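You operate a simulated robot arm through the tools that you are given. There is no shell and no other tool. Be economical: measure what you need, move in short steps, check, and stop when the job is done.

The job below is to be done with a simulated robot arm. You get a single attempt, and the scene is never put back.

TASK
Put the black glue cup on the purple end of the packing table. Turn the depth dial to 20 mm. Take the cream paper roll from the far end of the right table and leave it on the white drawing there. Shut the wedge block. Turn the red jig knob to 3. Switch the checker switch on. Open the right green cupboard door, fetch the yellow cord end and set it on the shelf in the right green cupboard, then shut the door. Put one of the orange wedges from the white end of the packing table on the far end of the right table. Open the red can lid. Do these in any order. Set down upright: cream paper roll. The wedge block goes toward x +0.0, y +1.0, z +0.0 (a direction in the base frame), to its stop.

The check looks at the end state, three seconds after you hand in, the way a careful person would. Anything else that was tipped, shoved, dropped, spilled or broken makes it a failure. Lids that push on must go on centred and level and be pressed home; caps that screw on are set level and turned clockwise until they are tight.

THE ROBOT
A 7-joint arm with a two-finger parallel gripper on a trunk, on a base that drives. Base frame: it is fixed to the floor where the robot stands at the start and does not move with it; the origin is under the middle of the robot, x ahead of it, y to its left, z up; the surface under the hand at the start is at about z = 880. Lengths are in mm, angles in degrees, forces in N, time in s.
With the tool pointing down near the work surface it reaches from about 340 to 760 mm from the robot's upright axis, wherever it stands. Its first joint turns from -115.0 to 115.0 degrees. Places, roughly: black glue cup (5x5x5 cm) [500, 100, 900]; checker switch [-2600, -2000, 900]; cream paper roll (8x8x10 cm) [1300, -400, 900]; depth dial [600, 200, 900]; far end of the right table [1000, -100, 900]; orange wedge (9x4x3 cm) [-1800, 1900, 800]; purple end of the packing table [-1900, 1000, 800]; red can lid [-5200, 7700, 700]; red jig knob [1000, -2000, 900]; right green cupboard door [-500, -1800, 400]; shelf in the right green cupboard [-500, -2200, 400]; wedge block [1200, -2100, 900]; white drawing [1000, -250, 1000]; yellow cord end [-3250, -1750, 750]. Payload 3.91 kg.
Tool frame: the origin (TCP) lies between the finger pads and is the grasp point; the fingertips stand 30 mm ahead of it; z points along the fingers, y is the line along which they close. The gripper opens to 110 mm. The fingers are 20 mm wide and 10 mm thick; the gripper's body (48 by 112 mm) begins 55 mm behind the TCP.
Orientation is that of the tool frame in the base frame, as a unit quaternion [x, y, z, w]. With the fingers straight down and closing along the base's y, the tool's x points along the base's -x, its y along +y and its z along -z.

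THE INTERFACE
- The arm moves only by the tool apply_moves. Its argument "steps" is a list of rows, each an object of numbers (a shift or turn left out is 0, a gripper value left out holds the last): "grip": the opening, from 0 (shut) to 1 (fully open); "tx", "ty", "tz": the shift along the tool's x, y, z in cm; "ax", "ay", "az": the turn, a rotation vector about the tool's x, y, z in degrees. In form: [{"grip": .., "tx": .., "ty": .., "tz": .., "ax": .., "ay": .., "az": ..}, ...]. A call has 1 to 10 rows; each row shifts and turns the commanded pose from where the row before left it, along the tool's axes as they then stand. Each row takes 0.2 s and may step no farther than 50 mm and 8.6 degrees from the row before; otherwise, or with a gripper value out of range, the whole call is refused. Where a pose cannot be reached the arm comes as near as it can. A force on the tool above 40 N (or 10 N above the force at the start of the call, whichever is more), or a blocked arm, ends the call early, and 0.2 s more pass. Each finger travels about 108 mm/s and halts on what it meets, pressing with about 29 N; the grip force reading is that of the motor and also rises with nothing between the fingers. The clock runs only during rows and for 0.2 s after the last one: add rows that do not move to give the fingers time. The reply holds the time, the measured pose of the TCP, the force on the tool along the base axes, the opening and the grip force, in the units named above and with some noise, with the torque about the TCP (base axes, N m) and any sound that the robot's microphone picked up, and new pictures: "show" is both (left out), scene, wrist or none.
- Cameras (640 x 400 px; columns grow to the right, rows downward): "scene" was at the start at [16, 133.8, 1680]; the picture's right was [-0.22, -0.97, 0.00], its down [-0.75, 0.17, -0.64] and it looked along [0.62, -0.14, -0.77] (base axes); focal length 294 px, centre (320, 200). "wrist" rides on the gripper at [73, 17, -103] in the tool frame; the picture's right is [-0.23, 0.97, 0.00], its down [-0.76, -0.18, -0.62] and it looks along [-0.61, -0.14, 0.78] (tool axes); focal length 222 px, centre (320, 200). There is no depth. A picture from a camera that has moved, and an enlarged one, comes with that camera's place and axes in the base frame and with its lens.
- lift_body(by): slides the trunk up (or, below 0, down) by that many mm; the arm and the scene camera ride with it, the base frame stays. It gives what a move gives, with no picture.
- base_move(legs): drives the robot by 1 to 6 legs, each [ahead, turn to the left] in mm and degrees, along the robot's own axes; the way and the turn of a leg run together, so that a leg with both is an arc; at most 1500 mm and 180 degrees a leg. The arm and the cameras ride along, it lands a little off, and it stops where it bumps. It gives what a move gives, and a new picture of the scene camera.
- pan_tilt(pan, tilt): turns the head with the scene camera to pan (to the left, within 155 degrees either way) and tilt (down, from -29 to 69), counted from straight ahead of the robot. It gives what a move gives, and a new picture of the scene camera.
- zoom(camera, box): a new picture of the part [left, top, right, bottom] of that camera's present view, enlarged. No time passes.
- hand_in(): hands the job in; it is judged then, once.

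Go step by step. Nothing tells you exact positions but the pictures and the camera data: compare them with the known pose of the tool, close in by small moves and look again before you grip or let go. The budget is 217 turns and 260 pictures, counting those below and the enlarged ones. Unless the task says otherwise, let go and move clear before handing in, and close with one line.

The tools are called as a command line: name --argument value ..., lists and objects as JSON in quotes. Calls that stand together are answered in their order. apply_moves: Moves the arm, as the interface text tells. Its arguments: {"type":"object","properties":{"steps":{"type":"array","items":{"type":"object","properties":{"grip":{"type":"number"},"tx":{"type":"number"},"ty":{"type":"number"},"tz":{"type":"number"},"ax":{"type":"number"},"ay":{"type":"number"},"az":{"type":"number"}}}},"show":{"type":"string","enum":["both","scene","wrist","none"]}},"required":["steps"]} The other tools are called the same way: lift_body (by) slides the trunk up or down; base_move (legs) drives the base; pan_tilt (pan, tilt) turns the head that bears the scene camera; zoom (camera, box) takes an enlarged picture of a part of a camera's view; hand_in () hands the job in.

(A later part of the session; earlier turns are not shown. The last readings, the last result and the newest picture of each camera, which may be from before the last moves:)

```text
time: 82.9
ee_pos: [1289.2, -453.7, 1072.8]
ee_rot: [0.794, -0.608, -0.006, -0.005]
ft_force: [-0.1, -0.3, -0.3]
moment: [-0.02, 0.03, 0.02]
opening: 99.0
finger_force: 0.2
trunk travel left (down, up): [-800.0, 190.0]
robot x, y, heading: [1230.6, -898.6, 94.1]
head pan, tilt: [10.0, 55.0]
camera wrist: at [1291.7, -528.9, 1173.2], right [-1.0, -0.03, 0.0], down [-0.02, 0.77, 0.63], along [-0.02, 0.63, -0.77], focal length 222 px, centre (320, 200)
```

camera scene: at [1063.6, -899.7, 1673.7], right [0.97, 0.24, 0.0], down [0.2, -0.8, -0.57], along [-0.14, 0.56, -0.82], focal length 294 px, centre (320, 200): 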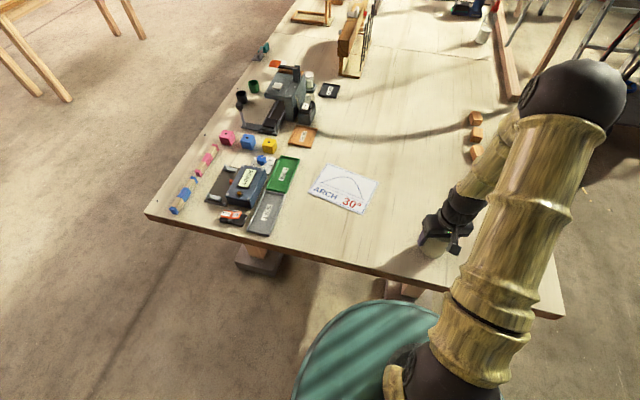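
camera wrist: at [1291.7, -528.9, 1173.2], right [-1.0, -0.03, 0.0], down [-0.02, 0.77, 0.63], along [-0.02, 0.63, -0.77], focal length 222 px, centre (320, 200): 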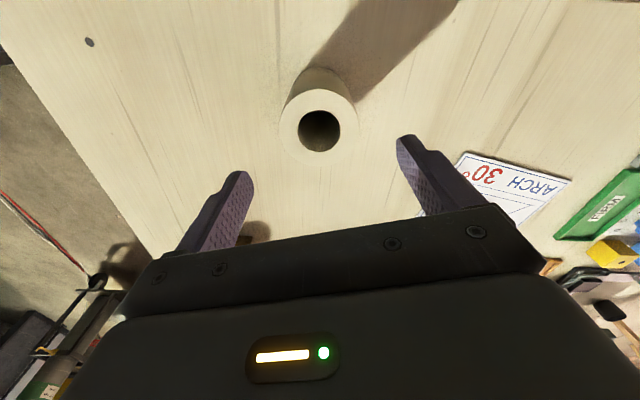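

Roll is parked upright. Moving to the left side of the drawing and turning the hand so both fingertips line up with its left edge.

apply_moves --steps '[{"tx": -2.77, "ty": 3.85}, {"tx": -2.77, "ty": 3.85}, {"tx": -2.77, "ty": 3.85}, {"tx": -2.77, "ty": 3.85}, {"tx": -2.77, "ty": 3.85}, {"tx": -2.77, "ty": 3.85}, {"tx": -2.77, "ty": 3.85}, {"tx": -2.77, "ty": 3.85}, {"tx": -2.77, "ty": 3.85}, {"tx": -2.77, "ty": 3.85}]' --show "none"

apply_moves --steps '[{"az": -8.1, "grip": 0.727}, {"az": -8.1}, {"az": -8.1}, {"az": -8.1}, {"az": -8.1}, {"az": -8.1}, {"az": -8.1}, {"az": -8.1}, {"az": -8.1}, {}]' --show "both"

```text
time: 85.1
ee_pos: [844.9, -285.4, 1073.5]
ee_rot: [0.793, -0.609, -0.005, -0.006]
ft_force: [-0.3, 0.1, -0.1]
moment: [-0.04, -0.04, -0.01]
opening: 99.2
finger_force: 0.1
trunk travel left (down, up): [-800.0, 190.0]
robot x, y, heading: [1229.8, -899.3, 93.9]
head pan, tilt: [10.0, 55.0]
```

```text
time: 87.3
ee_pos: [845.8, -283.6, 1076.5]
ee_rot: [1.0, -0.017, -0.002, -0.008]
ft_force: [1.1, -0.3, 0.8]
moment: [0.02, -0.01, 0.02]
opening: 79.9
finger_force: 0.0
trunk travel left (down, up): [-800.0, 190.0]
robot x, y, heading: [1230.5, -900.5, 94.2]
head pan, tilt: [10.0, 55.0]
camera scene: at [1063.4, -899.7, 1673.6], right [0.97, 0.24, 0.0], down [0.2, -0.8, -0.57], along [-0.14, 0.56, -0.82], focal length 294 px, centre (320, 200)
camera wrist: at [918.1, -304.5, 1177.9], right [-0.26, -0.97, -0.01], down [-0.75, 0.19, 0.63], along [-0.6, 0.17, -0.78], focal length 222 px, centre (320, 200)
```

scene: 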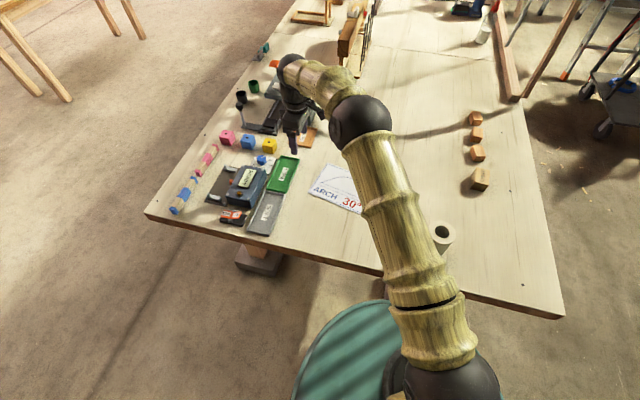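
wrist: 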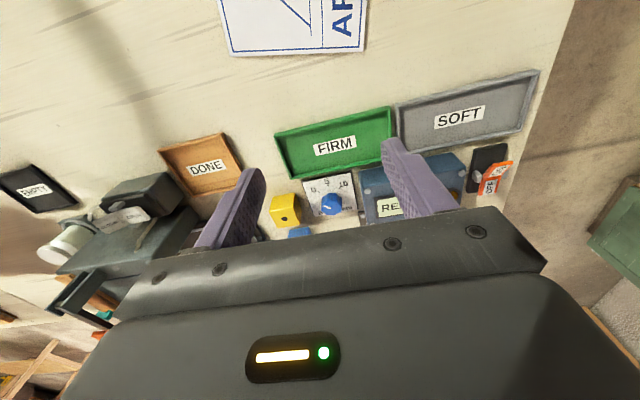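

apply_moves --steps '[{"tx": 0.4, "tz": 4}, {"tz": 4}, {"tz": 4}, {"tz": 3}, {"tz": 1.2}, {}]' --show "wrist"

```text
time: 88.7
ee_pos: [848.4, -282.2, 916.5]
ee_rot: [1.0, -0.019, -0.002, -0.008]
ft_force: [0.6, -0.8, -0.5]
moment: [0.01, 0.0, 0.0]
opening: 80.0
finger_force: 0.1
trunk travel left (down, up): [-800.0, 190.0]
robot x, y, heading: [1226.4, -897.8, 93.9]
head pan, tilt: [10.0, 55.0]
camera wrist: at [921.3, -302.7, 1016.9], right [-0.26, -0.96, -0.01], down [-0.75, 0.2, 0.63], along [-0.6, 0.18, -0.78], focal length 222 px, centre (320, 200)
```

wrist: 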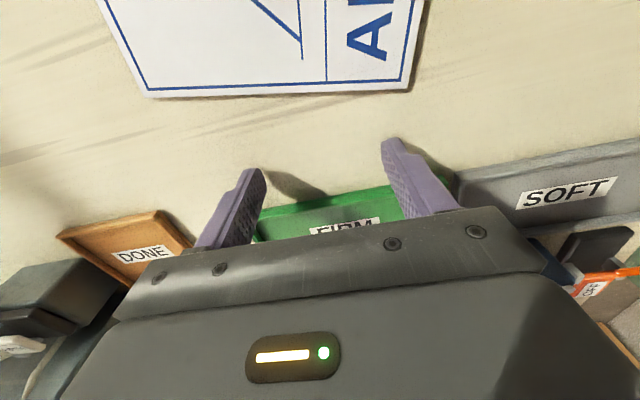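

apply_moves --steps '[{"tz": 0.4}, {"tx": 1.5}, {"tx": 1.5}, {"tx": 1.5}, {"tx": 1.5}, {"tx": 1.5}, {"tx": 1.5}, {"tx": 1.5}, {"tx": 1}]' --show "both"

```text
time: 90.7
ee_pos: [964.8, -285.0, 912.3]
ee_rot: [1.0, -0.019, -0.003, -0.008]
ft_force: [0.1, -0.6, 0.1]
moment: [-0.01, -0.03, -0.01]
opening: 80.0
finger_force: 0.1
trunk travel left (down, up): [-800.0, 190.0]
robot x, y, heading: [1226.1, -896.9, 93.9]
head pan, tilt: [10.0, 55.0]
camera scene: at [1063.6, -899.7, 1673.7], right [0.97, 0.24, 0.0], down [0.2, -0.8, -0.57], along [-0.14, 0.56, -0.82], focal length 294 px, centre (320, 200)
camera wrist: at [1036.5, -306.3, 1012.5], right [-0.26, -0.96, -0.01], down [-0.75, 0.2, 0.63], along [-0.6, 0.18, -0.78], focal length 222 px, centre (320, 200)
```

scene: 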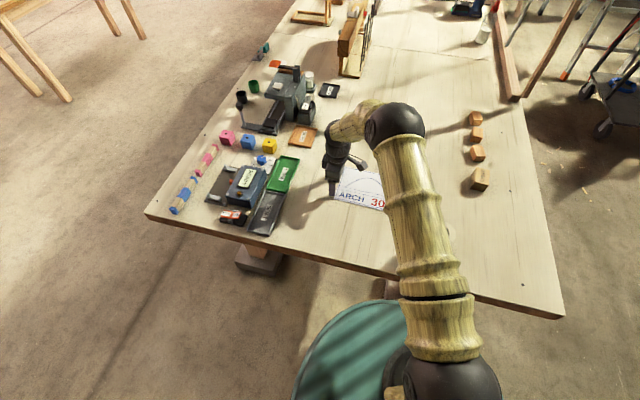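
wrist: 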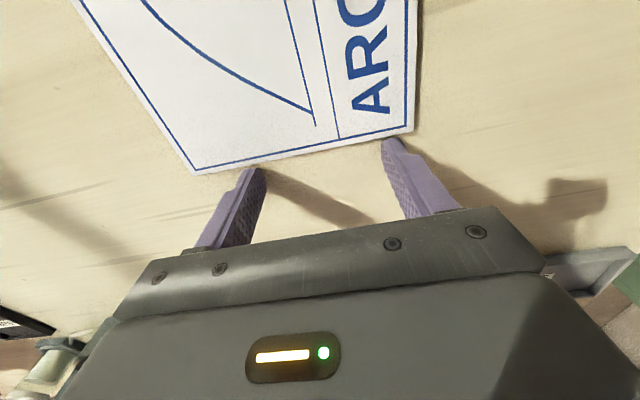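

The left edge is aligned. A last 5 mm, then I'll back off, rise and rotate to push the top edge.

apply_moves --steps '[{"tx": 0.5}, {"tx": -0.8}, {"tz": -4}, {"tz": -3, "az": 8.4}, {"az": 8.4}, {"az": 8.4}, {"az": 8.4}, {"az": 8.4}, {"az": 8.4}, {"az": 8.4}]' --show "none"

apply_moves --steps '[{"az": 8.4}, {"az": 8.4}, {"az": 8.4}, {"ty": -4, "tx": -4, "grip": 1}, {"tx": -3, "ty": -4}, {"tx": -3.5, "ty": -3.4}, {}]' --show "both"

```text
time: 92.9
ee_pos: [962.3, -288.6, 980.7]
ee_rot: [0.862, -0.507, -0.006, -0.006]
ft_force: [-1.0, 0.2, -0.8]
moment: [0.02, 0.0, 0.0]
opening: 80.0
finger_force: 0.0
trunk travel left (down, up): [-800.0, 190.0]
robot x, y, heading: [1227.5, -899.1, 94.3]
head pan, tilt: [10.0, 55.0]
```

```text
refused: row 4 steps farther than a row can; nothing moved
```

apply_moves --steps '[{"az": 8.4}, {"az": 8.4}, {"az": 8.4}, {"ty": -3, "tx": -2.6, "grip": 1}, {"ty": -3, "tx": -2.6}, {"ty": -3, "tx": -2.6}, {"ty": -2.9, "tx": -2.7}, {}]' --show "both"

```text
time: 94.7
ee_pos: [1072.9, -174.0, 982.9]
ee_rot: [0.731, -0.682, -0.007, -0.005]
ft_force: [-0.6, 0.7, 1.0]
moment: [0.01, 0.02, 0.0]
opening: 110.0
finger_force: 0.0
trunk travel left (down, up): [-800.0, 190.0]
robot x, y, heading: [1228.8, -899.3, 94.1]
head pan, tilt: [10.0, 55.0]
camera scene: at [1063.2, -900.2, 1673.6], right [0.97, 0.24, 0.0], down [0.2, -0.79, -0.57], along [-0.14, 0.56, -0.82], focal length 294 px, centre (320, 200)
camera wrist: at [1061.1, -247.9, 1083.4], right [-0.99, 0.16, 0.01], down [0.13, 0.76, 0.63], along [0.1, 0.63, -0.77], focal length 222 px, centre (320, 200)
```

scene: 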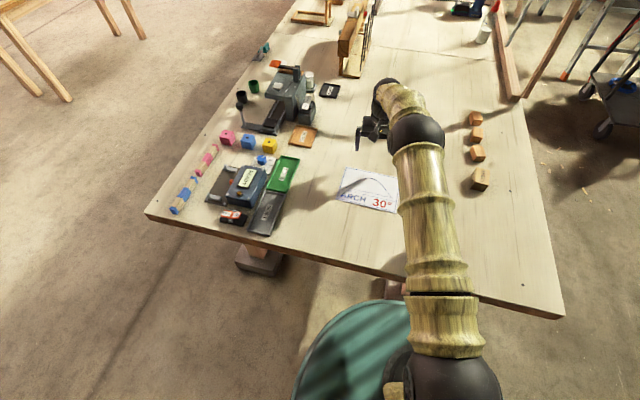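
wrist: 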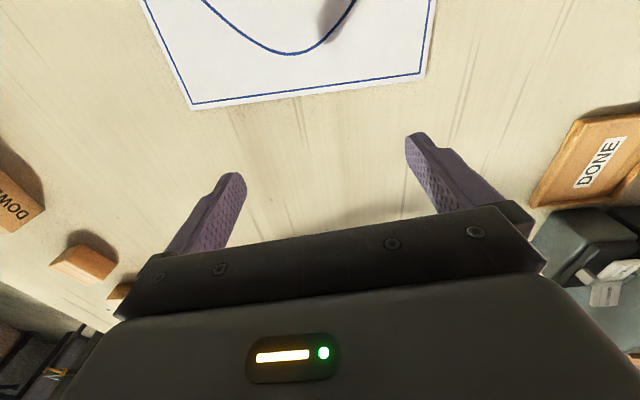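

apply_moves --steps '[{"az": 6, "tz": 3}, {"tz": 3}, {"tz": 1}, {"tx": 1.5}, {"tx": 1.5}, {"tx": 1.5}, {"tx": 1.5}, {"tx": 0.8}, {}]' --show "both"

zoom --camera "scene" --box '[280, 130, 420, 230]'

```text
time: 96.7
ee_pos: [1070.8, -240.9, 910.8]
ee_rot: [-0.694, 0.72, 0.008, 0.004]
ft_force: [0.0, 0.3, -0.2]
moment: [-0.05, 0.01, -0.01]
opening: 110.1
finger_force: 0.1
trunk travel left (down, up): [-800.0, 190.0]
robot x, y, heading: [1229.1, -897.2, 94.0]
head pan, tilt: [10.0, 55.0]
camera scene: at [1063.5, -899.6, 1673.6], right [0.97, 0.24, 0.0], down [0.2, -0.8, -0.57], along [-0.14, 0.56, -0.82], focal length 294 px, centre (320, 200)
camera wrist: at [1050.9, -314.2, 1011.5], right [-0.96, 0.26, 0.01], down [0.21, 0.74, 0.63], along [0.16, 0.61, -0.77], focal length 222 px, centre (320, 200)
```

scene: 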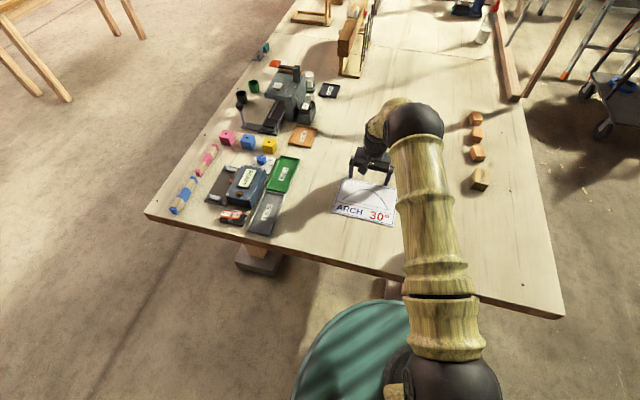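
wrist: 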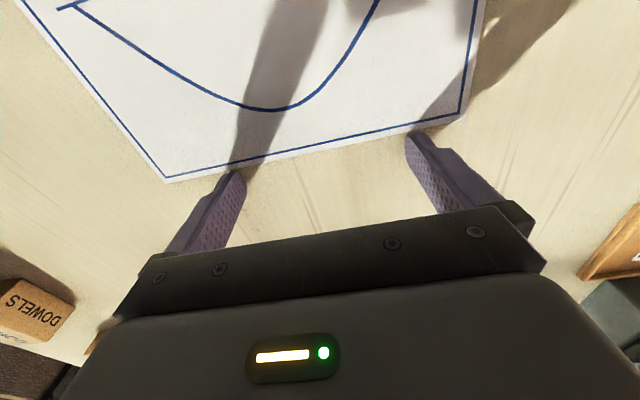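

```text
4.00 times, centred on (350, 180) of scene
camera zoom: at [1063.5, -899.6, 1673.6], right [0.97, 0.24, 0.0], down [0.2, -0.8, -0.57], along [-0.14, 0.56, -0.82], focal length 1174 px, centre (200, 280)
```

zoom: 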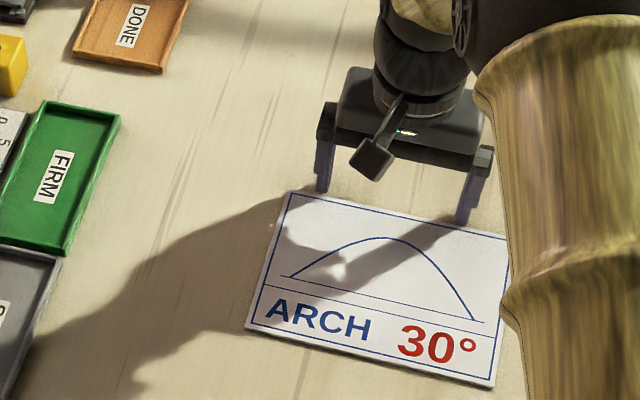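

The drawing is back in its original place. Now I'll go back to the roll.

apply_moves --steps '[{"tx": -1}, {"tz": -5}, {"tz": -5}, {"tz": -4.5, "ty": -1}, {"tx": 3.55, "ty": -3.1}, {"tx": 3.55, "ty": -3.1}, {"tx": 3.55, "ty": -3.1}, {"tx": 3.55, "ty": -3.1}, {"tx": 3.55, "ty": -3.1}, {"tx": 3.55, "ty": -3.1}]' --show "none"

apply_moves --steps '[{"ty": -3.1}, {}]' --show "wrist"

```text
time: 98.9
ee_pos: [1260.8, -453.4, 1050.8]
ee_rot: [-0.694, 0.72, 0.007, 0.004]
ft_force: [0.7, -1.3, -0.2]
moment: [0.04, 0.0, -0.01]
opening: 110.1
finger_force: 0.0
trunk travel left (down, up): [-800.0, 190.0]
robot x, y, heading: [1232.1, -896.9, 94.0]
head pan, tilt: [10.0, 55.0]
```

```text
time: 99.5
ee_pos: [1288.4, -453.5, 1051.1]
ee_rot: [-0.695, 0.719, 0.007, 0.005]
ft_force: [-0.3, -0.8, -0.1]
moment: [0.01, -0.02, 0.02]
opening: 110.1
finger_force: 0.1
trunk travel left (down, up): [-800.0, 190.0]
robot x, y, heading: [1230.8, -898.9, 93.8]
head pan, tilt: [10.0, 55.0]
camera wrist: at [1270.7, -526.7, 1151.2], right [-0.97, 0.26, 0.01], down [0.21, 0.75, 0.63], along [0.16, 0.61, -0.77], focal length 222 px, centre (320, 200)
```

wrist: 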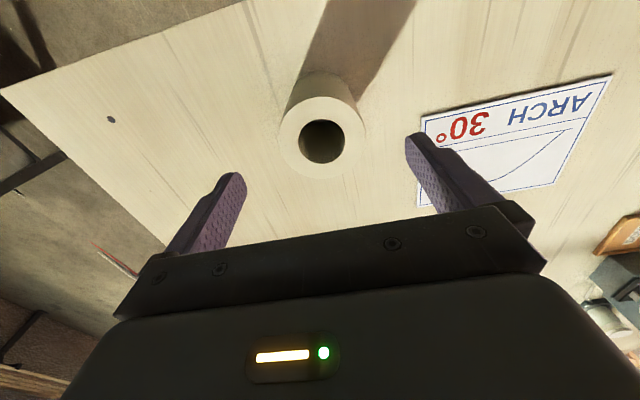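

apply_moves --steps '[{"tz": 4.5}, {"tz": 4}, {"tz": 3.4}, {"grip": 0}, {}, {}, {}, {"tz": -0.3}, {"tz": -0.5}, {"tz": -0.6}]' --show "none"

apply_moves --steps '[{"tz": -0.7}, {"tz": -0.7}, {"tz": -0.7}, {"tx": -1, "ty": 1.5}, {"tx": -2, "ty": 3}, {"tx": -2, "ty": 3}, {"tx": -2, "ty": 3}, {"tx": -2, "ty": 3}, {"tx": -2, "ty": 3}, {"tx": -1, "ty": 3}]' --show "none"

apply_moves --steps '[{"ty": 1.5}, {"ty": 0.7}, {}]' --show "both"

```text
time: 101.7
ee_pos: [1290.8, -453.5, 946.2]
ee_rot: [-0.694, 0.72, 0.007, 0.004]
ft_force: [0.0, -0.1, -1.7]
moment: [-0.01, -0.02, 0.02]
opening: 73.1
finger_force: 29.2
trunk travel left (down, up): [-800.0, 190.0]
robot x, y, heading: [1227.4, -898.7, 94.0]
head pan, tilt: [10.0, 55.0]
```

```text
time: 103.9
ee_pos: [1097.8, -323.2, 970.2]
ee_rot: [-0.694, 0.72, 0.007, 0.005]
ft_force: [0.2, 0.1, -1.3]
moment: [-0.01, -0.01, -0.02]
opening: 72.8
finger_force: 28.3
trunk travel left (down, up): [-800.0, 190.0]
robot x, y, heading: [1230.1, -897.8, 94.1]
head pan, tilt: [10.0, 55.0]
```

```text
time: 104.7
ee_pos: [1077.2, -323.8, 971.0]
ee_rot: [-0.694, 0.72, 0.007, 0.004]
ft_force: [-0.1, 0.7, -0.9]
moment: [0.02, -0.03, -0.01]
opening: 73.0
finger_force: 28.0
trunk travel left (down, up): [-800.0, 190.0]
robot x, y, heading: [1229.9, -898.9, 94.1]
head pan, tilt: [10.0, 55.0]
camera scene: at [1063.3, -899.6, 1673.6], right [0.97, 0.24, 0.0], down [0.2, -0.8, -0.57], along [-0.14, 0.56, -0.82], focal length 294 px, centre (320, 200)
camera wrist: at [1058.3, -397.7, 1071.0], right [-0.96, 0.26, 0.01], down [0.21, 0.74, 0.63], along [0.16, 0.61, -0.77], focal length 222 px, centre (320, 200)
```

scene: 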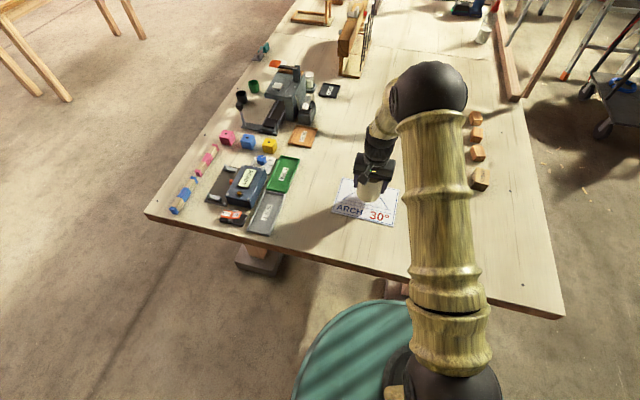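
wrist: 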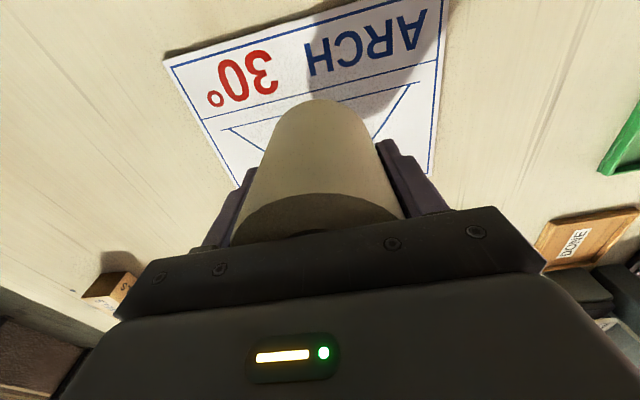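

Good position over the drawing. Lower until it touches, release and rise.

apply_moves --steps '[{"tz": 1.2}, {"tz": 1}, {"tz": 0.6}, {"tz": 0.4}, {"tz": 0.2}, {}]' --show "none"

apply_moves --steps '[{"grip": 0.85}, {}, {}, {"tz": -3}, {"tz": -5}, {"tz": -5}, {"tz": -5}, {}]' --show "both"

```text
time: 106.1
ee_pos: [1078.3, -323.3, 937.3]
ee_rot: [-0.694, 0.72, 0.008, 0.004]
ft_force: [0.4, -1.2, 0.7]
moment: [-0.03, -0.11, -0.01]
opening: 72.8
finger_force: 29.2
trunk travel left (down, up): [-800.0, 190.0]
robot x, y, heading: [1228.4, -898.2, 94.0]
head pan, tilt: [10.0, 55.0]
```

```text
time: 107.9
ee_pos: [1079.3, -326.4, 1115.1]
ee_rot: [-0.694, 0.72, 0.006, 0.003]
ft_force: [0.5, -1.2, -0.4]
moment: [-0.01, -0.01, 0.04]
opening: 93.6
finger_force: 0.1
trunk travel left (down, up): [-800.0, 190.0]
robot x, y, heading: [1228.7, -898.0, 94.0]
head pan, tilt: [10.0, 55.0]
camera scene: at [1063.3, -899.0, 1673.6], right [0.97, 0.24, 0.0], down [0.2, -0.8, -0.57], along [-0.14, 0.56, -0.82], focal length 294 px, centre (320, 200)
camera wrist: at [1060.5, -399.2, 1216.9], right [-0.96, 0.26, 0.01], down [0.21, 0.75, 0.63], along [0.16, 0.61, -0.77], focal length 222 px, centre (320, 200)
```

scene: 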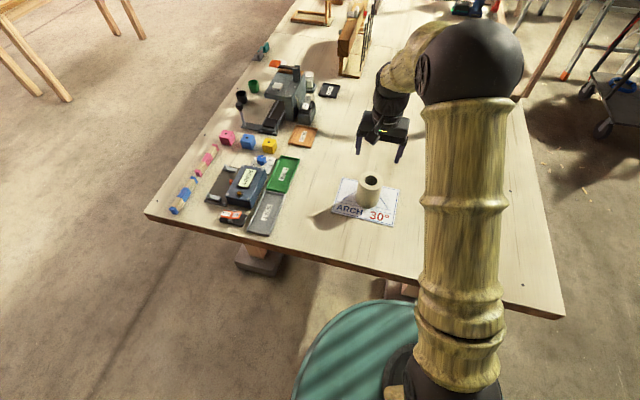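
wrist: 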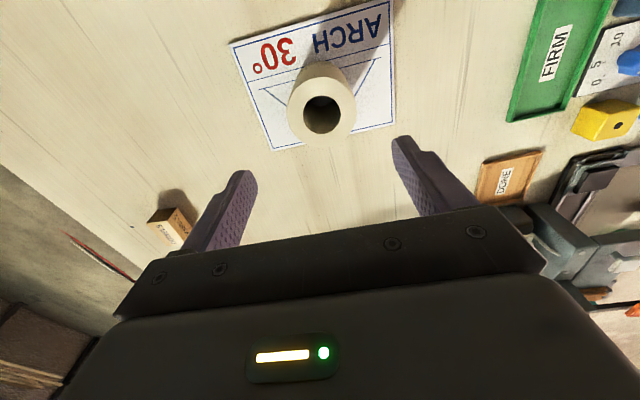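

The roll stands on the drawing. Next I'll tuck the arm a bit and drive to the jig table for the red knob and wedge block.

apply_moves --steps '[{"tx": 4, "tz": -3}, {"tx": 4, "tz": -3}, {"tx": 4, "tz": -3}, {"tx": 4, "tz": -3}]' --show "none"

base_move --legs '[[0, 161.5], [518, 0], [0, 14.5]]'

```text
time: 108.9
ee_pos: [1074.4, -493.9, 1236.3]
ee_rot: [-0.695, 0.719, 0.006, 0.005]
ft_force: [-0.3, -0.1, -0.2]
moment: [0.01, -0.03, -0.01]
opening: 93.4
finger_force: 0.1
trunk travel left (down, up): [-800.0, 190.0]
robot x, y, heading: [1230.6, -897.4, 94.0]
head pan, tilt: [10.0, 55.0]
```

```text
time: 123.3
ee_pos: [1252.0, -1807.9, 1233.3]
ee_rot: [0.735, 0.678, -0.005, 0.006]
ft_force: [-0.3, 1.0, 0.4]
moment: [-0.01, 0.0, 0.01]
opening: 93.5
finger_force: 0.0
trunk travel left (down, up): [-800.0, 190.0]
robot x, y, heading: [1113.9, -1396.2, -88.5]
head pan, tilt: [10.0, 55.0]
camera scene: at [1281.5, -1402.5, 1673.6], right [-0.98, -0.2, 0.0], down [-0.16, 0.8, -0.57], along [0.11, -0.56, -0.82], focal length 294 px, centre (320, 200)
```

scene: 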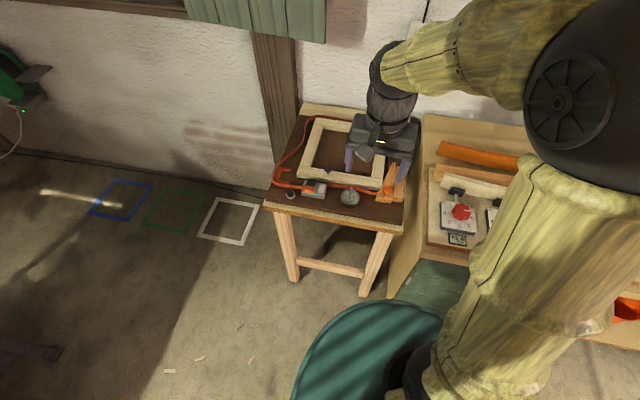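

zoom --camera "scene" --box '[250, 90, 430, 230]'

zoom --camera "scene" --box '[400, 130, 540, 260]'

zoom --camera "wrist" --box '[0, 0, 640, 300]'

```text
2.86 times, centred on (340, 160) of scene
camera zoom: at [1281.5, -1402.5, 1673.6], right [-0.98, -0.2, 0.0], down [-0.16, 0.8, -0.57], along [0.11, -0.56, -0.82], focal length 839 px, centre (263, 314)
```

zoom: 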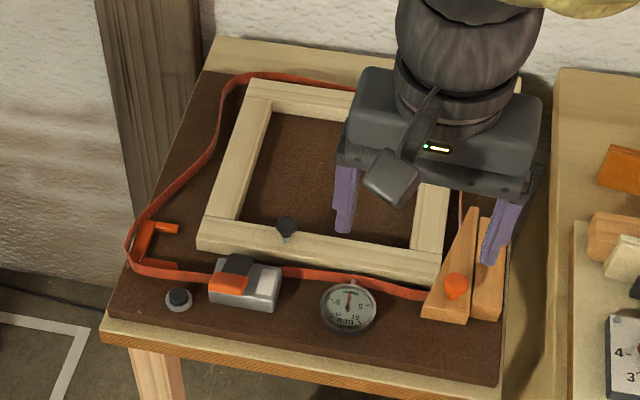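

```text
3.08 times, centred on (470, 195) of scene
camera zoom: at [1281.5, -1402.5, 1673.6], right [-0.98, -0.2, 0.0], down [-0.16, 0.8, -0.57], along [0.11, -0.56, -0.82], focal length 903 px, centre (-142, 215)
```

zoom: 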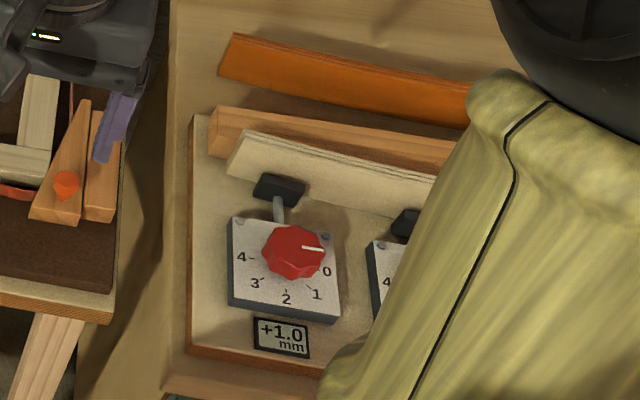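

```text
1.00 times, centred on (320, 150) of wrist (not enlarged: the box is as wide or as high as the picture)
camera zoom: at [1273.8, -1735.4, 1334.7], right [0.95, -0.3, 0.01], down [-0.24, -0.73, 0.63], along [-0.19, -0.61, -0.77], focal length 222 px, centre (320, 250)
```

zoom: 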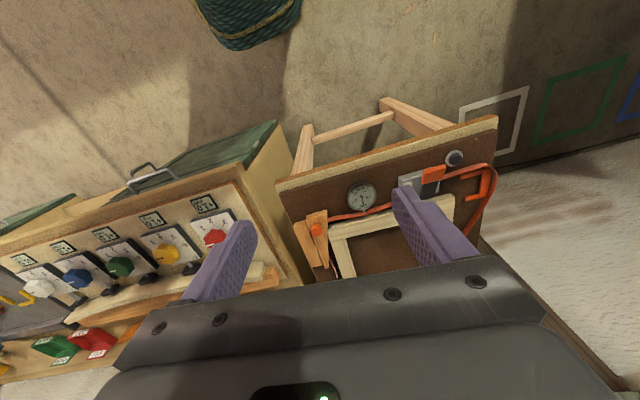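

The wedge block carries an orange knob, on the small table; the red jig knob is near (955, -1956), pointing at 0. I'll bring the hand above the red knob.

apply_moves --steps '[{"tx": -2.14, "ty": -3.55}, {"tx": -2.14, "ty": -3.55}, {"tx": -2.14, "ty": -3.55}, {"tx": -2.14, "ty": -3.55}, {"tx": -2.14, "ty": -3.55}, {"tx": -2.14, "ty": -3.55}, {"tx": -2.14, "ty": -3.55}, {"tx": -2.14, "ty": -3.55}, {"tz": 5}, {"tz": 5, "grip": 0.6}]' --show "none"

apply_moves --steps '[{"tz": 2}, {}]' --show "both"

```text
time: 125.5
ee_pos: [955.3, -1959.3, 1131.8]
ee_rot: [0.735, 0.678, -0.004, 0.007]
ft_force: [-0.4, 0.0, 0.1]
moment: [0.03, -0.02, 0.01]
opening: 66.0
finger_force: 0.1
trunk travel left (down, up): [-800.0, 190.0]
robot x, y, heading: [1113.1, -1393.8, -88.3]
head pan, tilt: [10.0, 55.0]
```

```text
time: 126.1
ee_pos: [955.7, -1958.2, 1114.9]
ee_rot: [0.735, 0.678, -0.005, 0.007]
ft_force: [-0.5, -0.6, 0.7]
moment: [-0.02, 0.0, 0.01]
opening: 66.2
finger_force: 0.1
trunk travel left (down, up): [-800.0, 190.0]
robot x, y, heading: [1116.0, -1395.8, -88.5]
head pan, tilt: [10.0, 55.0]
camera scene: at [1281.5, -1401.8, 1673.7], right [-0.98, -0.2, 0.0], down [-0.16, 0.8, -0.57], along [0.11, -0.56, -0.82], focal length 294 px, centre (320, 200)
camera wrist: at [977.9, -1885.0, 1215.5], right [0.95, -0.3, 0.01], down [-0.24, -0.73, 0.63], along [-0.19, -0.61, -0.77], focal length 222 px, centre (320, 200)
```

scene: 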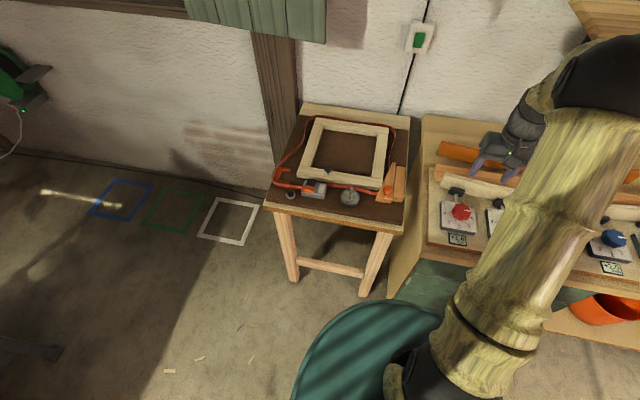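
wrist: 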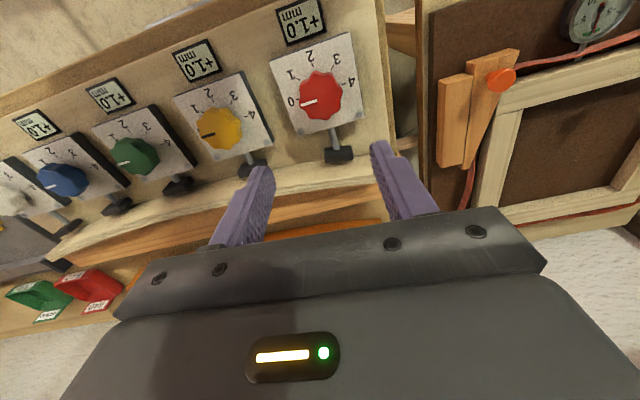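

zoom --camera "wrist" --box '[250, 20, 390, 160]'

zoom --camera "scene" --box '[370, 150, 510, 260]'

zoom --camera "wrist" --box '[400, 0, 640, 200]'

zoom --camera "scene" --box '[260, 90, 430, 230]'

```text
2.86 times, centred on (320, 90) of wrist
camera zoom: at [977.9, -1885.0, 1215.5], right [0.95, -0.3, 0.01], down [-0.24, -0.73, 0.63], along [-0.19, -0.61, -0.77], focal length 635 px, centre (320, 514)
```

zoom: 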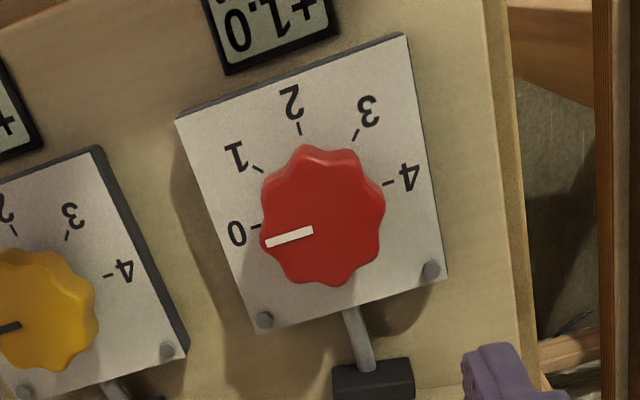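

```text
3.64 times, centred on (440, 205) of scene
camera zoom: at [1281.5, -1401.8, 1673.7], right [-0.98, -0.2, 0.0], down [-0.16, 0.8, -0.57], along [0.11, -0.56, -0.82], focal length 1067 px, centre (-116, 182)
```

zoom: 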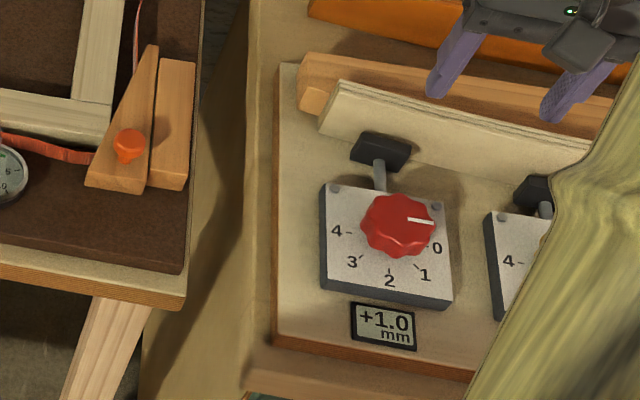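

```text
2.00 times, centred on (520, 100) of wrist
camera zoom: at [977.9, -1885.0, 1215.5], right [0.95, -0.3, 0.01], down [-0.24, -0.73, 0.63], along [-0.19, -0.61, -0.77], focal length 444 px, centre (-80, 400)
```

zoom: 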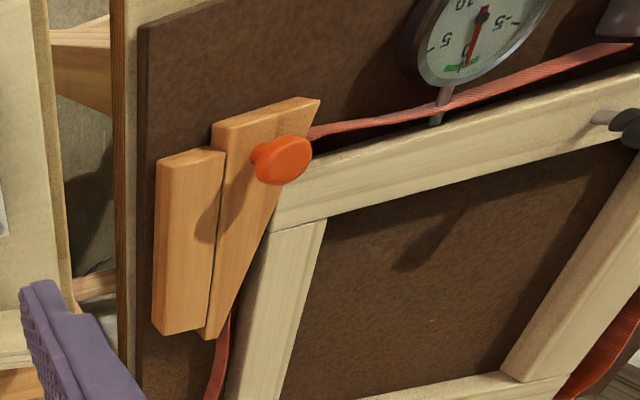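

```text
2.86 times, centred on (345, 160) of scene
camera zoom: at [1281.5, -1401.8, 1673.7], right [-0.98, -0.2, 0.0], down [-0.16, 0.8, -0.57], along [0.11, -0.56, -0.82], focal length 839 px, centre (249, 314)
```

zoom: 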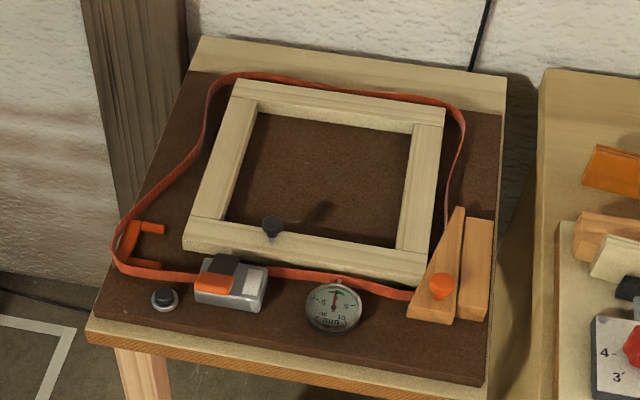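

The knob centre is about (957, -1958) with ticks every 45°; 0→3 is 135° clockwise. I'll grip and turn in two strokes.

apply_moves --steps '[{"tz": 4.5, "ty": 0.1}, {"tz": 4.5}, {"tz": 4}, {"tz": 2.5}, {"tz": 1.5}, {}, {"grip": 0}, {}, {}]' --show "wrist"

```text
time: 128.1
ee_pos: [956.6, -1960.4, 944.1]
ee_rot: [0.735, 0.678, -0.003, 0.007]
ft_force: [3.1, 1.9, -4.9]
moment: [-0.73, -0.16, -0.07]
opening: 51.4
finger_force: 45.0
trunk travel left (down, up): [-800.0, 190.0]
robot x, y, heading: [1113.4, -1395.9, -88.3]
head pan, tilt: [10.0, 55.0]
camera wrist: at [979.8, -1887.0, 1046.1], right [0.95, -0.3, 0.01], down [-0.24, -0.74, 0.63], along [-0.19, -0.61, -0.77], focal length 222 px, centre (320, 200)
```

wrist: 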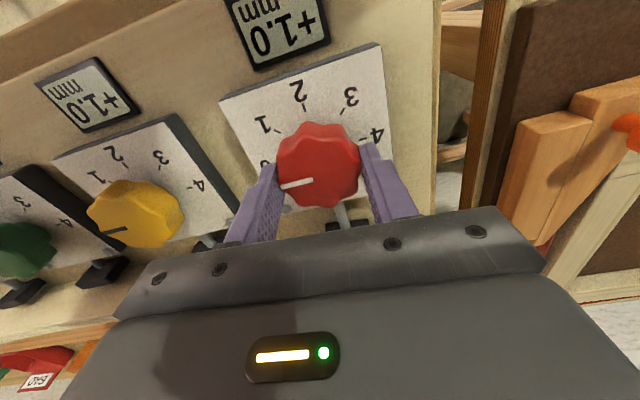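

apply_moves --steps '[{"grip": 0.6}, {"tx": 0.4}, {"grip": 0}, {}, {}, {"az": 8.4}, {"az": 8.4}, {"az": 8.4}, {"az": 8.4}]' --show "wrist"

```text
time: 130.1
ee_pos: [957.8, -1956.9, 944.9]
ee_rot: [0.9, 0.436, -0.003, 0.008]
ft_force: [11.6, -0.8, 1.3]
moment: [-0.5, 0.8, -0.01]
opening: 51.2
finger_force: 45.2
trunk travel left (down, up): [-800.0, 190.0]
robot x, y, heading: [1115.3, -1396.2, -88.5]
head pan, tilt: [10.0, 55.0]
camera wrist: at [1016.2, -1908.2, 1046.6], right [0.62, -0.78, 0.01], down [-0.61, -0.48, 0.63], along [-0.49, -0.4, -0.78], focal length 222 px, centre (320, 200)
```

wrist: 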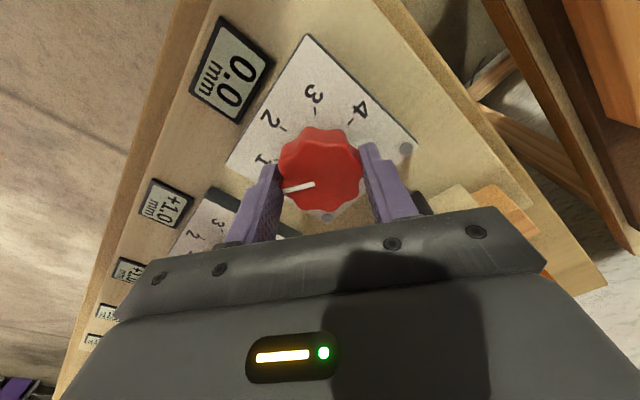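

apply_moves --steps '[{"az": 8.4}, {"az": 8.4}, {"az": 8.4}, {"az": 8.4}, {"az": 8.4}, {"az": 8.4}, {"az": 8.4}, {"az": 8.4}, {}]' --show "wrist"

```text
time: 132.1
ee_pos: [958.2, -1956.7, 945.0]
ee_rot: [0.991, -0.135, 0.002, 0.008]
ft_force: [14.7, -7.2, 1.9]
moment: [-0.26, 0.22, 0.01]
opening: 51.4
finger_force: 45.3
trunk travel left (down, up): [-800.0, 190.0]
robot x, y, heading: [1116.3, -1391.9, -88.2]
head pan, tilt: [10.0, 55.0]
camera wrist: at [1023.5, -1991.0, 1047.9], right [-0.48, -0.88, 0.01], down [-0.69, 0.38, 0.62], along [-0.55, 0.29, -0.79], focal length 222 px, centre (320, 200)
```

wrist: 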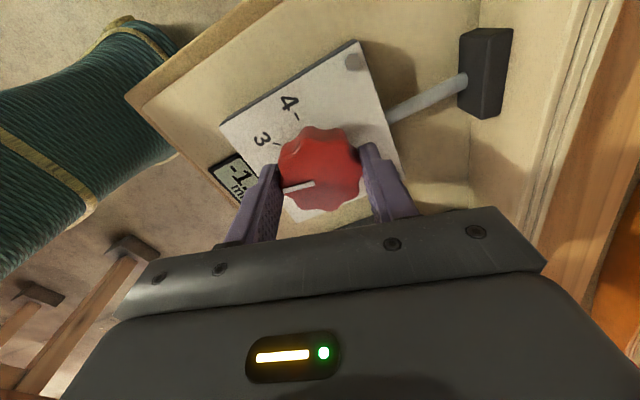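

apply_moves --steps '[{"az": 8}, {"az": 8}, {"az": 8}, {"az": 8}, {}]' --show "wrist"

```text
time: 133.3
ee_pos: [957.8, -1957.4, 946.0]
ee_rot: [0.915, -0.403, 0.005, 0.006]
ft_force: [15.2, -10.6, 8.1]
moment: [-0.05, -0.27, 0.03]
opening: 51.2
finger_force: 44.7
trunk travel left (down, up): [-800.0, 190.0]
robot x, y, heading: [1115.6, -1398.5, -88.6]
head pan, tilt: [10.0, 55.0]
camera wrist: at [994.3, -2020.3, 1048.3], right [-0.87, -0.49, 0.01], down [-0.38, 0.69, 0.61], along [-0.3, 0.53, -0.79], focal length 222 px, centre (320, 200)
```

wrist: 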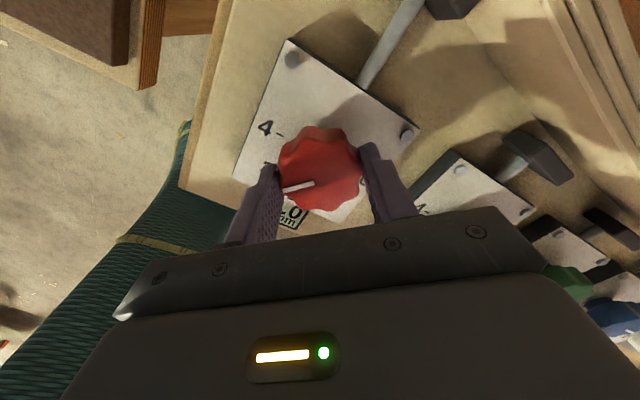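

Release, rise, and read the pointer.

apply_moves --steps '[{"grip": 0.6}, {}, {"tz": -4}, {"tz": -5}, {"tz": -5}, {"tz": -3}, {}]' --show "none"

zoom --camera "wrist" --box '[250, 20, 390, 160]'

```text
time: 134.9
ee_pos: [955.2, -1955.4, 1115.1]
ee_rot: [0.916, -0.402, 0.004, 0.007]
ft_force: [0.6, 0.1, 0.6]
moment: [0.0, 0.02, -0.02]
opening: 66.2
finger_force: 0.0
trunk travel left (down, up): [-800.0, 190.0]
robot x, y, heading: [1112.2, -1393.1, -88.4]
head pan, tilt: [10.0, 55.0]
```

```text
2.86 times, centred on (320, 90) of wrist
camera zoom: at [991.5, -2018.1, 1218.0], right [-0.87, -0.49, 0.0], down [-0.39, 0.69, 0.61], along [-0.3, 0.53, -0.79], focal length 635 px, centre (320, 514)
```

zoom: 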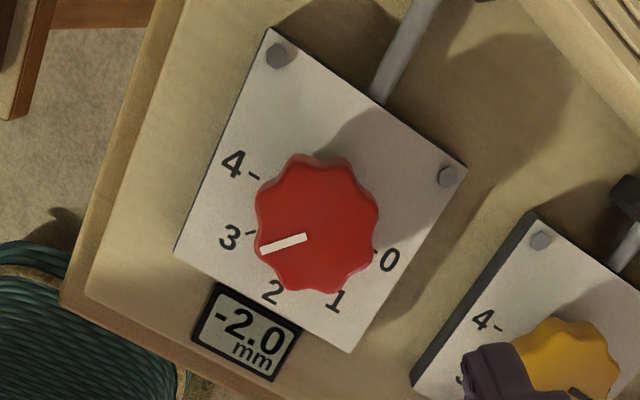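

Display reads -2.0 and the pointer is at 3. Now unwind the hand and go to the wedge block's orange knob near (1178, -2009).

apply_moves --steps '[{"az": -8.5}, {"az": -8.5}, {"az": -8.5}, {"az": -8.5}, {"az": -8.5}, {"az": -8.5}, {"az": -8.5}, {"az": -8.5}, {"az": -8.5}, {"az": -8.5}]' --show "none"

apply_moves --steps '[{"az": -8.5}, {"az": -8.5}, {"az": -8.5}, {"az": -8.5}, {"az": -8.5}, {"az": -8.5}, {"tx": 1, "ty": 4.6}, {"tx": 1, "ty": 4.6}, {"tx": 1, "ty": 4.6}, {"tx": 1, "ty": 4.6}]' --show "none"

```text
time: 137.1
ee_pos: [955.8, -1953.0, 1114.7]
ee_rot: [0.946, 0.323, -0.001, 0.007]
ft_force: [-0.4, -0.3, 0.3]
moment: [0.04, 0.01, -0.03]
opening: 66.2
finger_force: 0.0
trunk travel left (down, up): [-800.0, 190.0]
robot x, y, heading: [1119.2, -1393.4, -88.5]
head pan, tilt: [10.0, 55.0]
```

```text
time: 139.3
ee_pos: [1141.3, -1918.8, 1118.3]
ee_rot: [0.715, 0.699, -0.005, 0.005]
ft_force: [0.2, 0.5, 0.6]
moment: [-0.04, 0.01, 0.0]
opening: 65.9
finger_force: 0.0
trunk travel left (down, up): [-800.0, 190.0]
robot x, y, heading: [1113.2, -1394.5, -88.2]
head pan, tilt: [10.0, 55.0]
```

apply_moves --steps '[{"tx": -4.5, "ty": 2}, {"tx": -4.5, "ty": 1.9}, {"tz": 4}, {"tz": 3}, {}]' --show "wrist"

```text
time: 140.5
ee_pos: [1176.9, -2012.5, 1047.1]
ee_rot: [0.715, 0.699, -0.004, 0.007]
ft_force: [-0.9, -0.7, -0.4]
moment: [-0.03, 0.01, 0.0]
opening: 66.0
finger_force: 0.1
trunk travel left (down, up): [-800.0, 190.0]
robot x, y, heading: [1114.9, -1394.1, -88.4]
head pan, tilt: [10.0, 55.0]
camera wrist: at [1195.3, -1938.3, 1148.2], right [0.97, -0.25, 0.01], down [-0.2, -0.75, 0.63], along [-0.15, -0.62, -0.77], focal length 222 px, centre (320, 200)
```

wrist: 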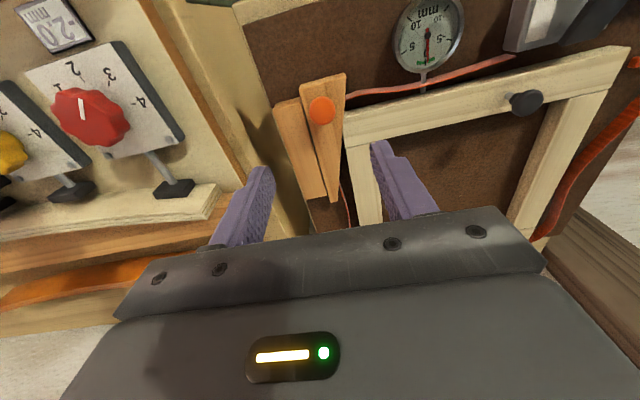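

apply_moves --steps '[{"ty": 0.4, "grip": 0.5}, {"tz": 4}, {"tz": 4}, {"tz": 2.5}, {}]' --show "wrist"

zoom --camera "wrist" --box '[240, 60, 440, 220]'

```text
time: 141.7
ee_pos: [1180.9, -2013.6, 942.9]
ee_rot: [0.716, 0.698, -0.004, 0.006]
ft_force: [0.0, -0.6, 0.3]
moment: [-0.04, 0.02, 0.02]
opening: 54.8
finger_force: 0.2
trunk travel left (down, up): [-800.0, 190.0]
robot x, y, heading: [1111.0, -1394.8, -88.4]
head pan, tilt: [10.0, 55.0]
camera wrist: at [1200.1, -1939.2, 1043.2], right [0.97, -0.25, 0.01], down [-0.2, -0.75, 0.63], along [-0.15, -0.62, -0.77], focal length 222 px, centre (320, 200)
```

wrist: 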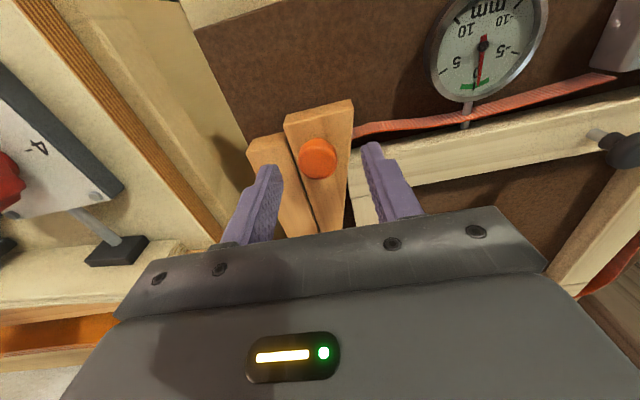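

```text
2.50 times, centred on (340, 140) of wrist
camera zoom: at [1200.1, -1939.2, 1043.2], right [0.97, -0.25, 0.01], down [-0.2, -0.75, 0.63], along [-0.15, -0.62, -0.77], focal length 555 px, centre (270, 350)
```

zoom: 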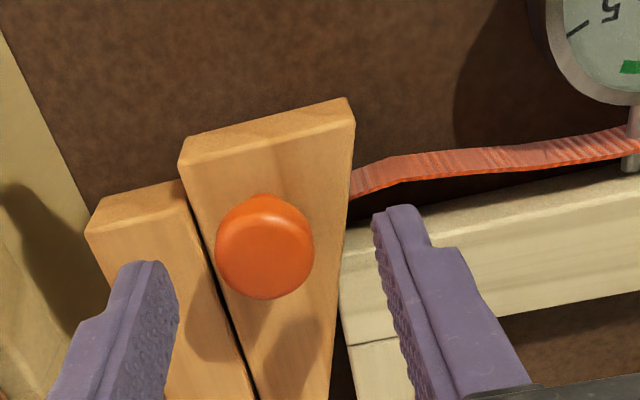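

apply_moves --steps '[{"tx": 0.7, "ty": 0.2}, {"tz": 0.7}, {"tz": 0.7}, {"grip": 0}, {}, {}]' --show "wrist"

```text
time: 143.1
ee_pos: [1179.2, -2005.4, 928.6]
ee_rot: [0.717, 0.697, -0.004, 0.005]
ft_force: [-16.0, 1.0, -1.5]
moment: [0.05, 0.62, -0.28]
opening: 27.5
finger_force: 45.2
trunk travel left (down, up): [-800.0, 190.0]
robot x, y, heading: [1113.2, -1393.0, -88.7]
head pan, tilt: [10.0, 55.0]
camera wrist: at [1198.9, -1931.6, 1028.8], right [0.97, -0.25, 0.01], down [-0.2, -0.75, 0.63], along [-0.16, -0.61, -0.77], focal length 222 px, centre (320, 200)
```

wrist: 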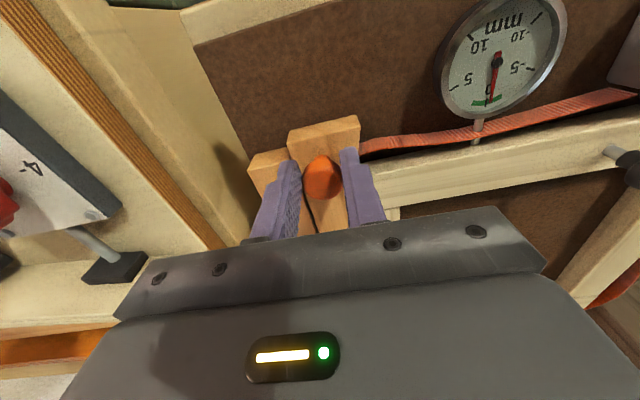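

Gripped the knob. Pull toward +y in small steps, watching force.

apply_moves --steps '[{"ty": -0.2}, {"tx": 0.6}, {"tx": 0.6}, {"tx": 0.6}, {"tx": 0.6}, {"tx": 0.6}, {}]' --show "wrist"

```text
time: 144.7
ee_pos: [1180.0, -1976.0, 927.4]
ee_rot: [0.716, 0.698, -0.004, 0.008]
ft_force: [-18.3, -2.1, 6.3]
moment: [-0.5, 0.49, -0.13]
opening: 27.3
finger_force: 45.0
trunk travel left (down, up): [-800.0, 190.0]
robot x, y, heading: [1114.0, -1398.4, -88.4]
head pan, tilt: [10.0, 55.0]
camera wrist: at [1199.0, -1901.7, 1028.7], right [0.97, -0.25, 0.01], down [-0.2, -0.75, 0.63], along [-0.15, -0.62, -0.77], focal length 222 px, centre (320, 200)
```

wrist: 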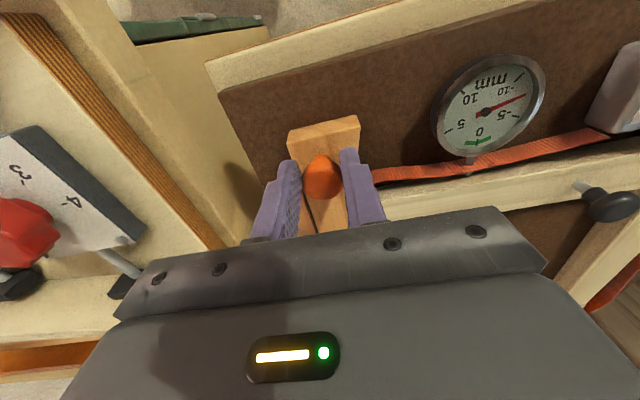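

The block slides; the gauge needle moves with it. Continue to the stop.

apply_moves --steps '[{"tx": 0.6}, {"tx": 0.6}, {"tx": 0.6}, {"tx": 0.6}, {"tx": 0.6}, {}]' --show "wrist"

```text
time: 145.8
ee_pos: [1181.4, -1956.9, 928.0]
ee_rot: [0.716, 0.698, -0.013, 0.013]
ft_force: [-4.4, -6.7, -9.7]
moment: [-0.78, 0.52, -0.1]
opening: 27.6
finger_force: 44.7
trunk travel left (down, up): [-800.0, 190.0]
robot x, y, heading: [1119.0, -1396.4, -88.2]
head pan, tilt: [10.0, 55.0]
stopped in row 5: the force on the tool passed its limit at 44 N (the readings are from after the stop); the commanded pose is now the measured one
camera wrist: at [1199.8, -1881.4, 1026.7], right [0.97, -0.25, 0.01], down [-0.2, -0.73, 0.65], along [-0.16, -0.63, -0.76], focal length 222 px, centre (320, 200)
```

wrist: 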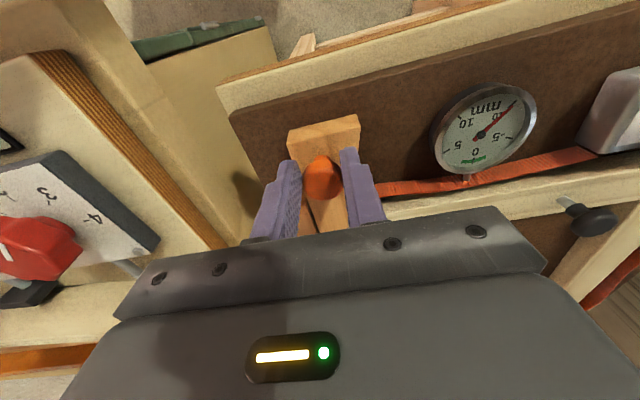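

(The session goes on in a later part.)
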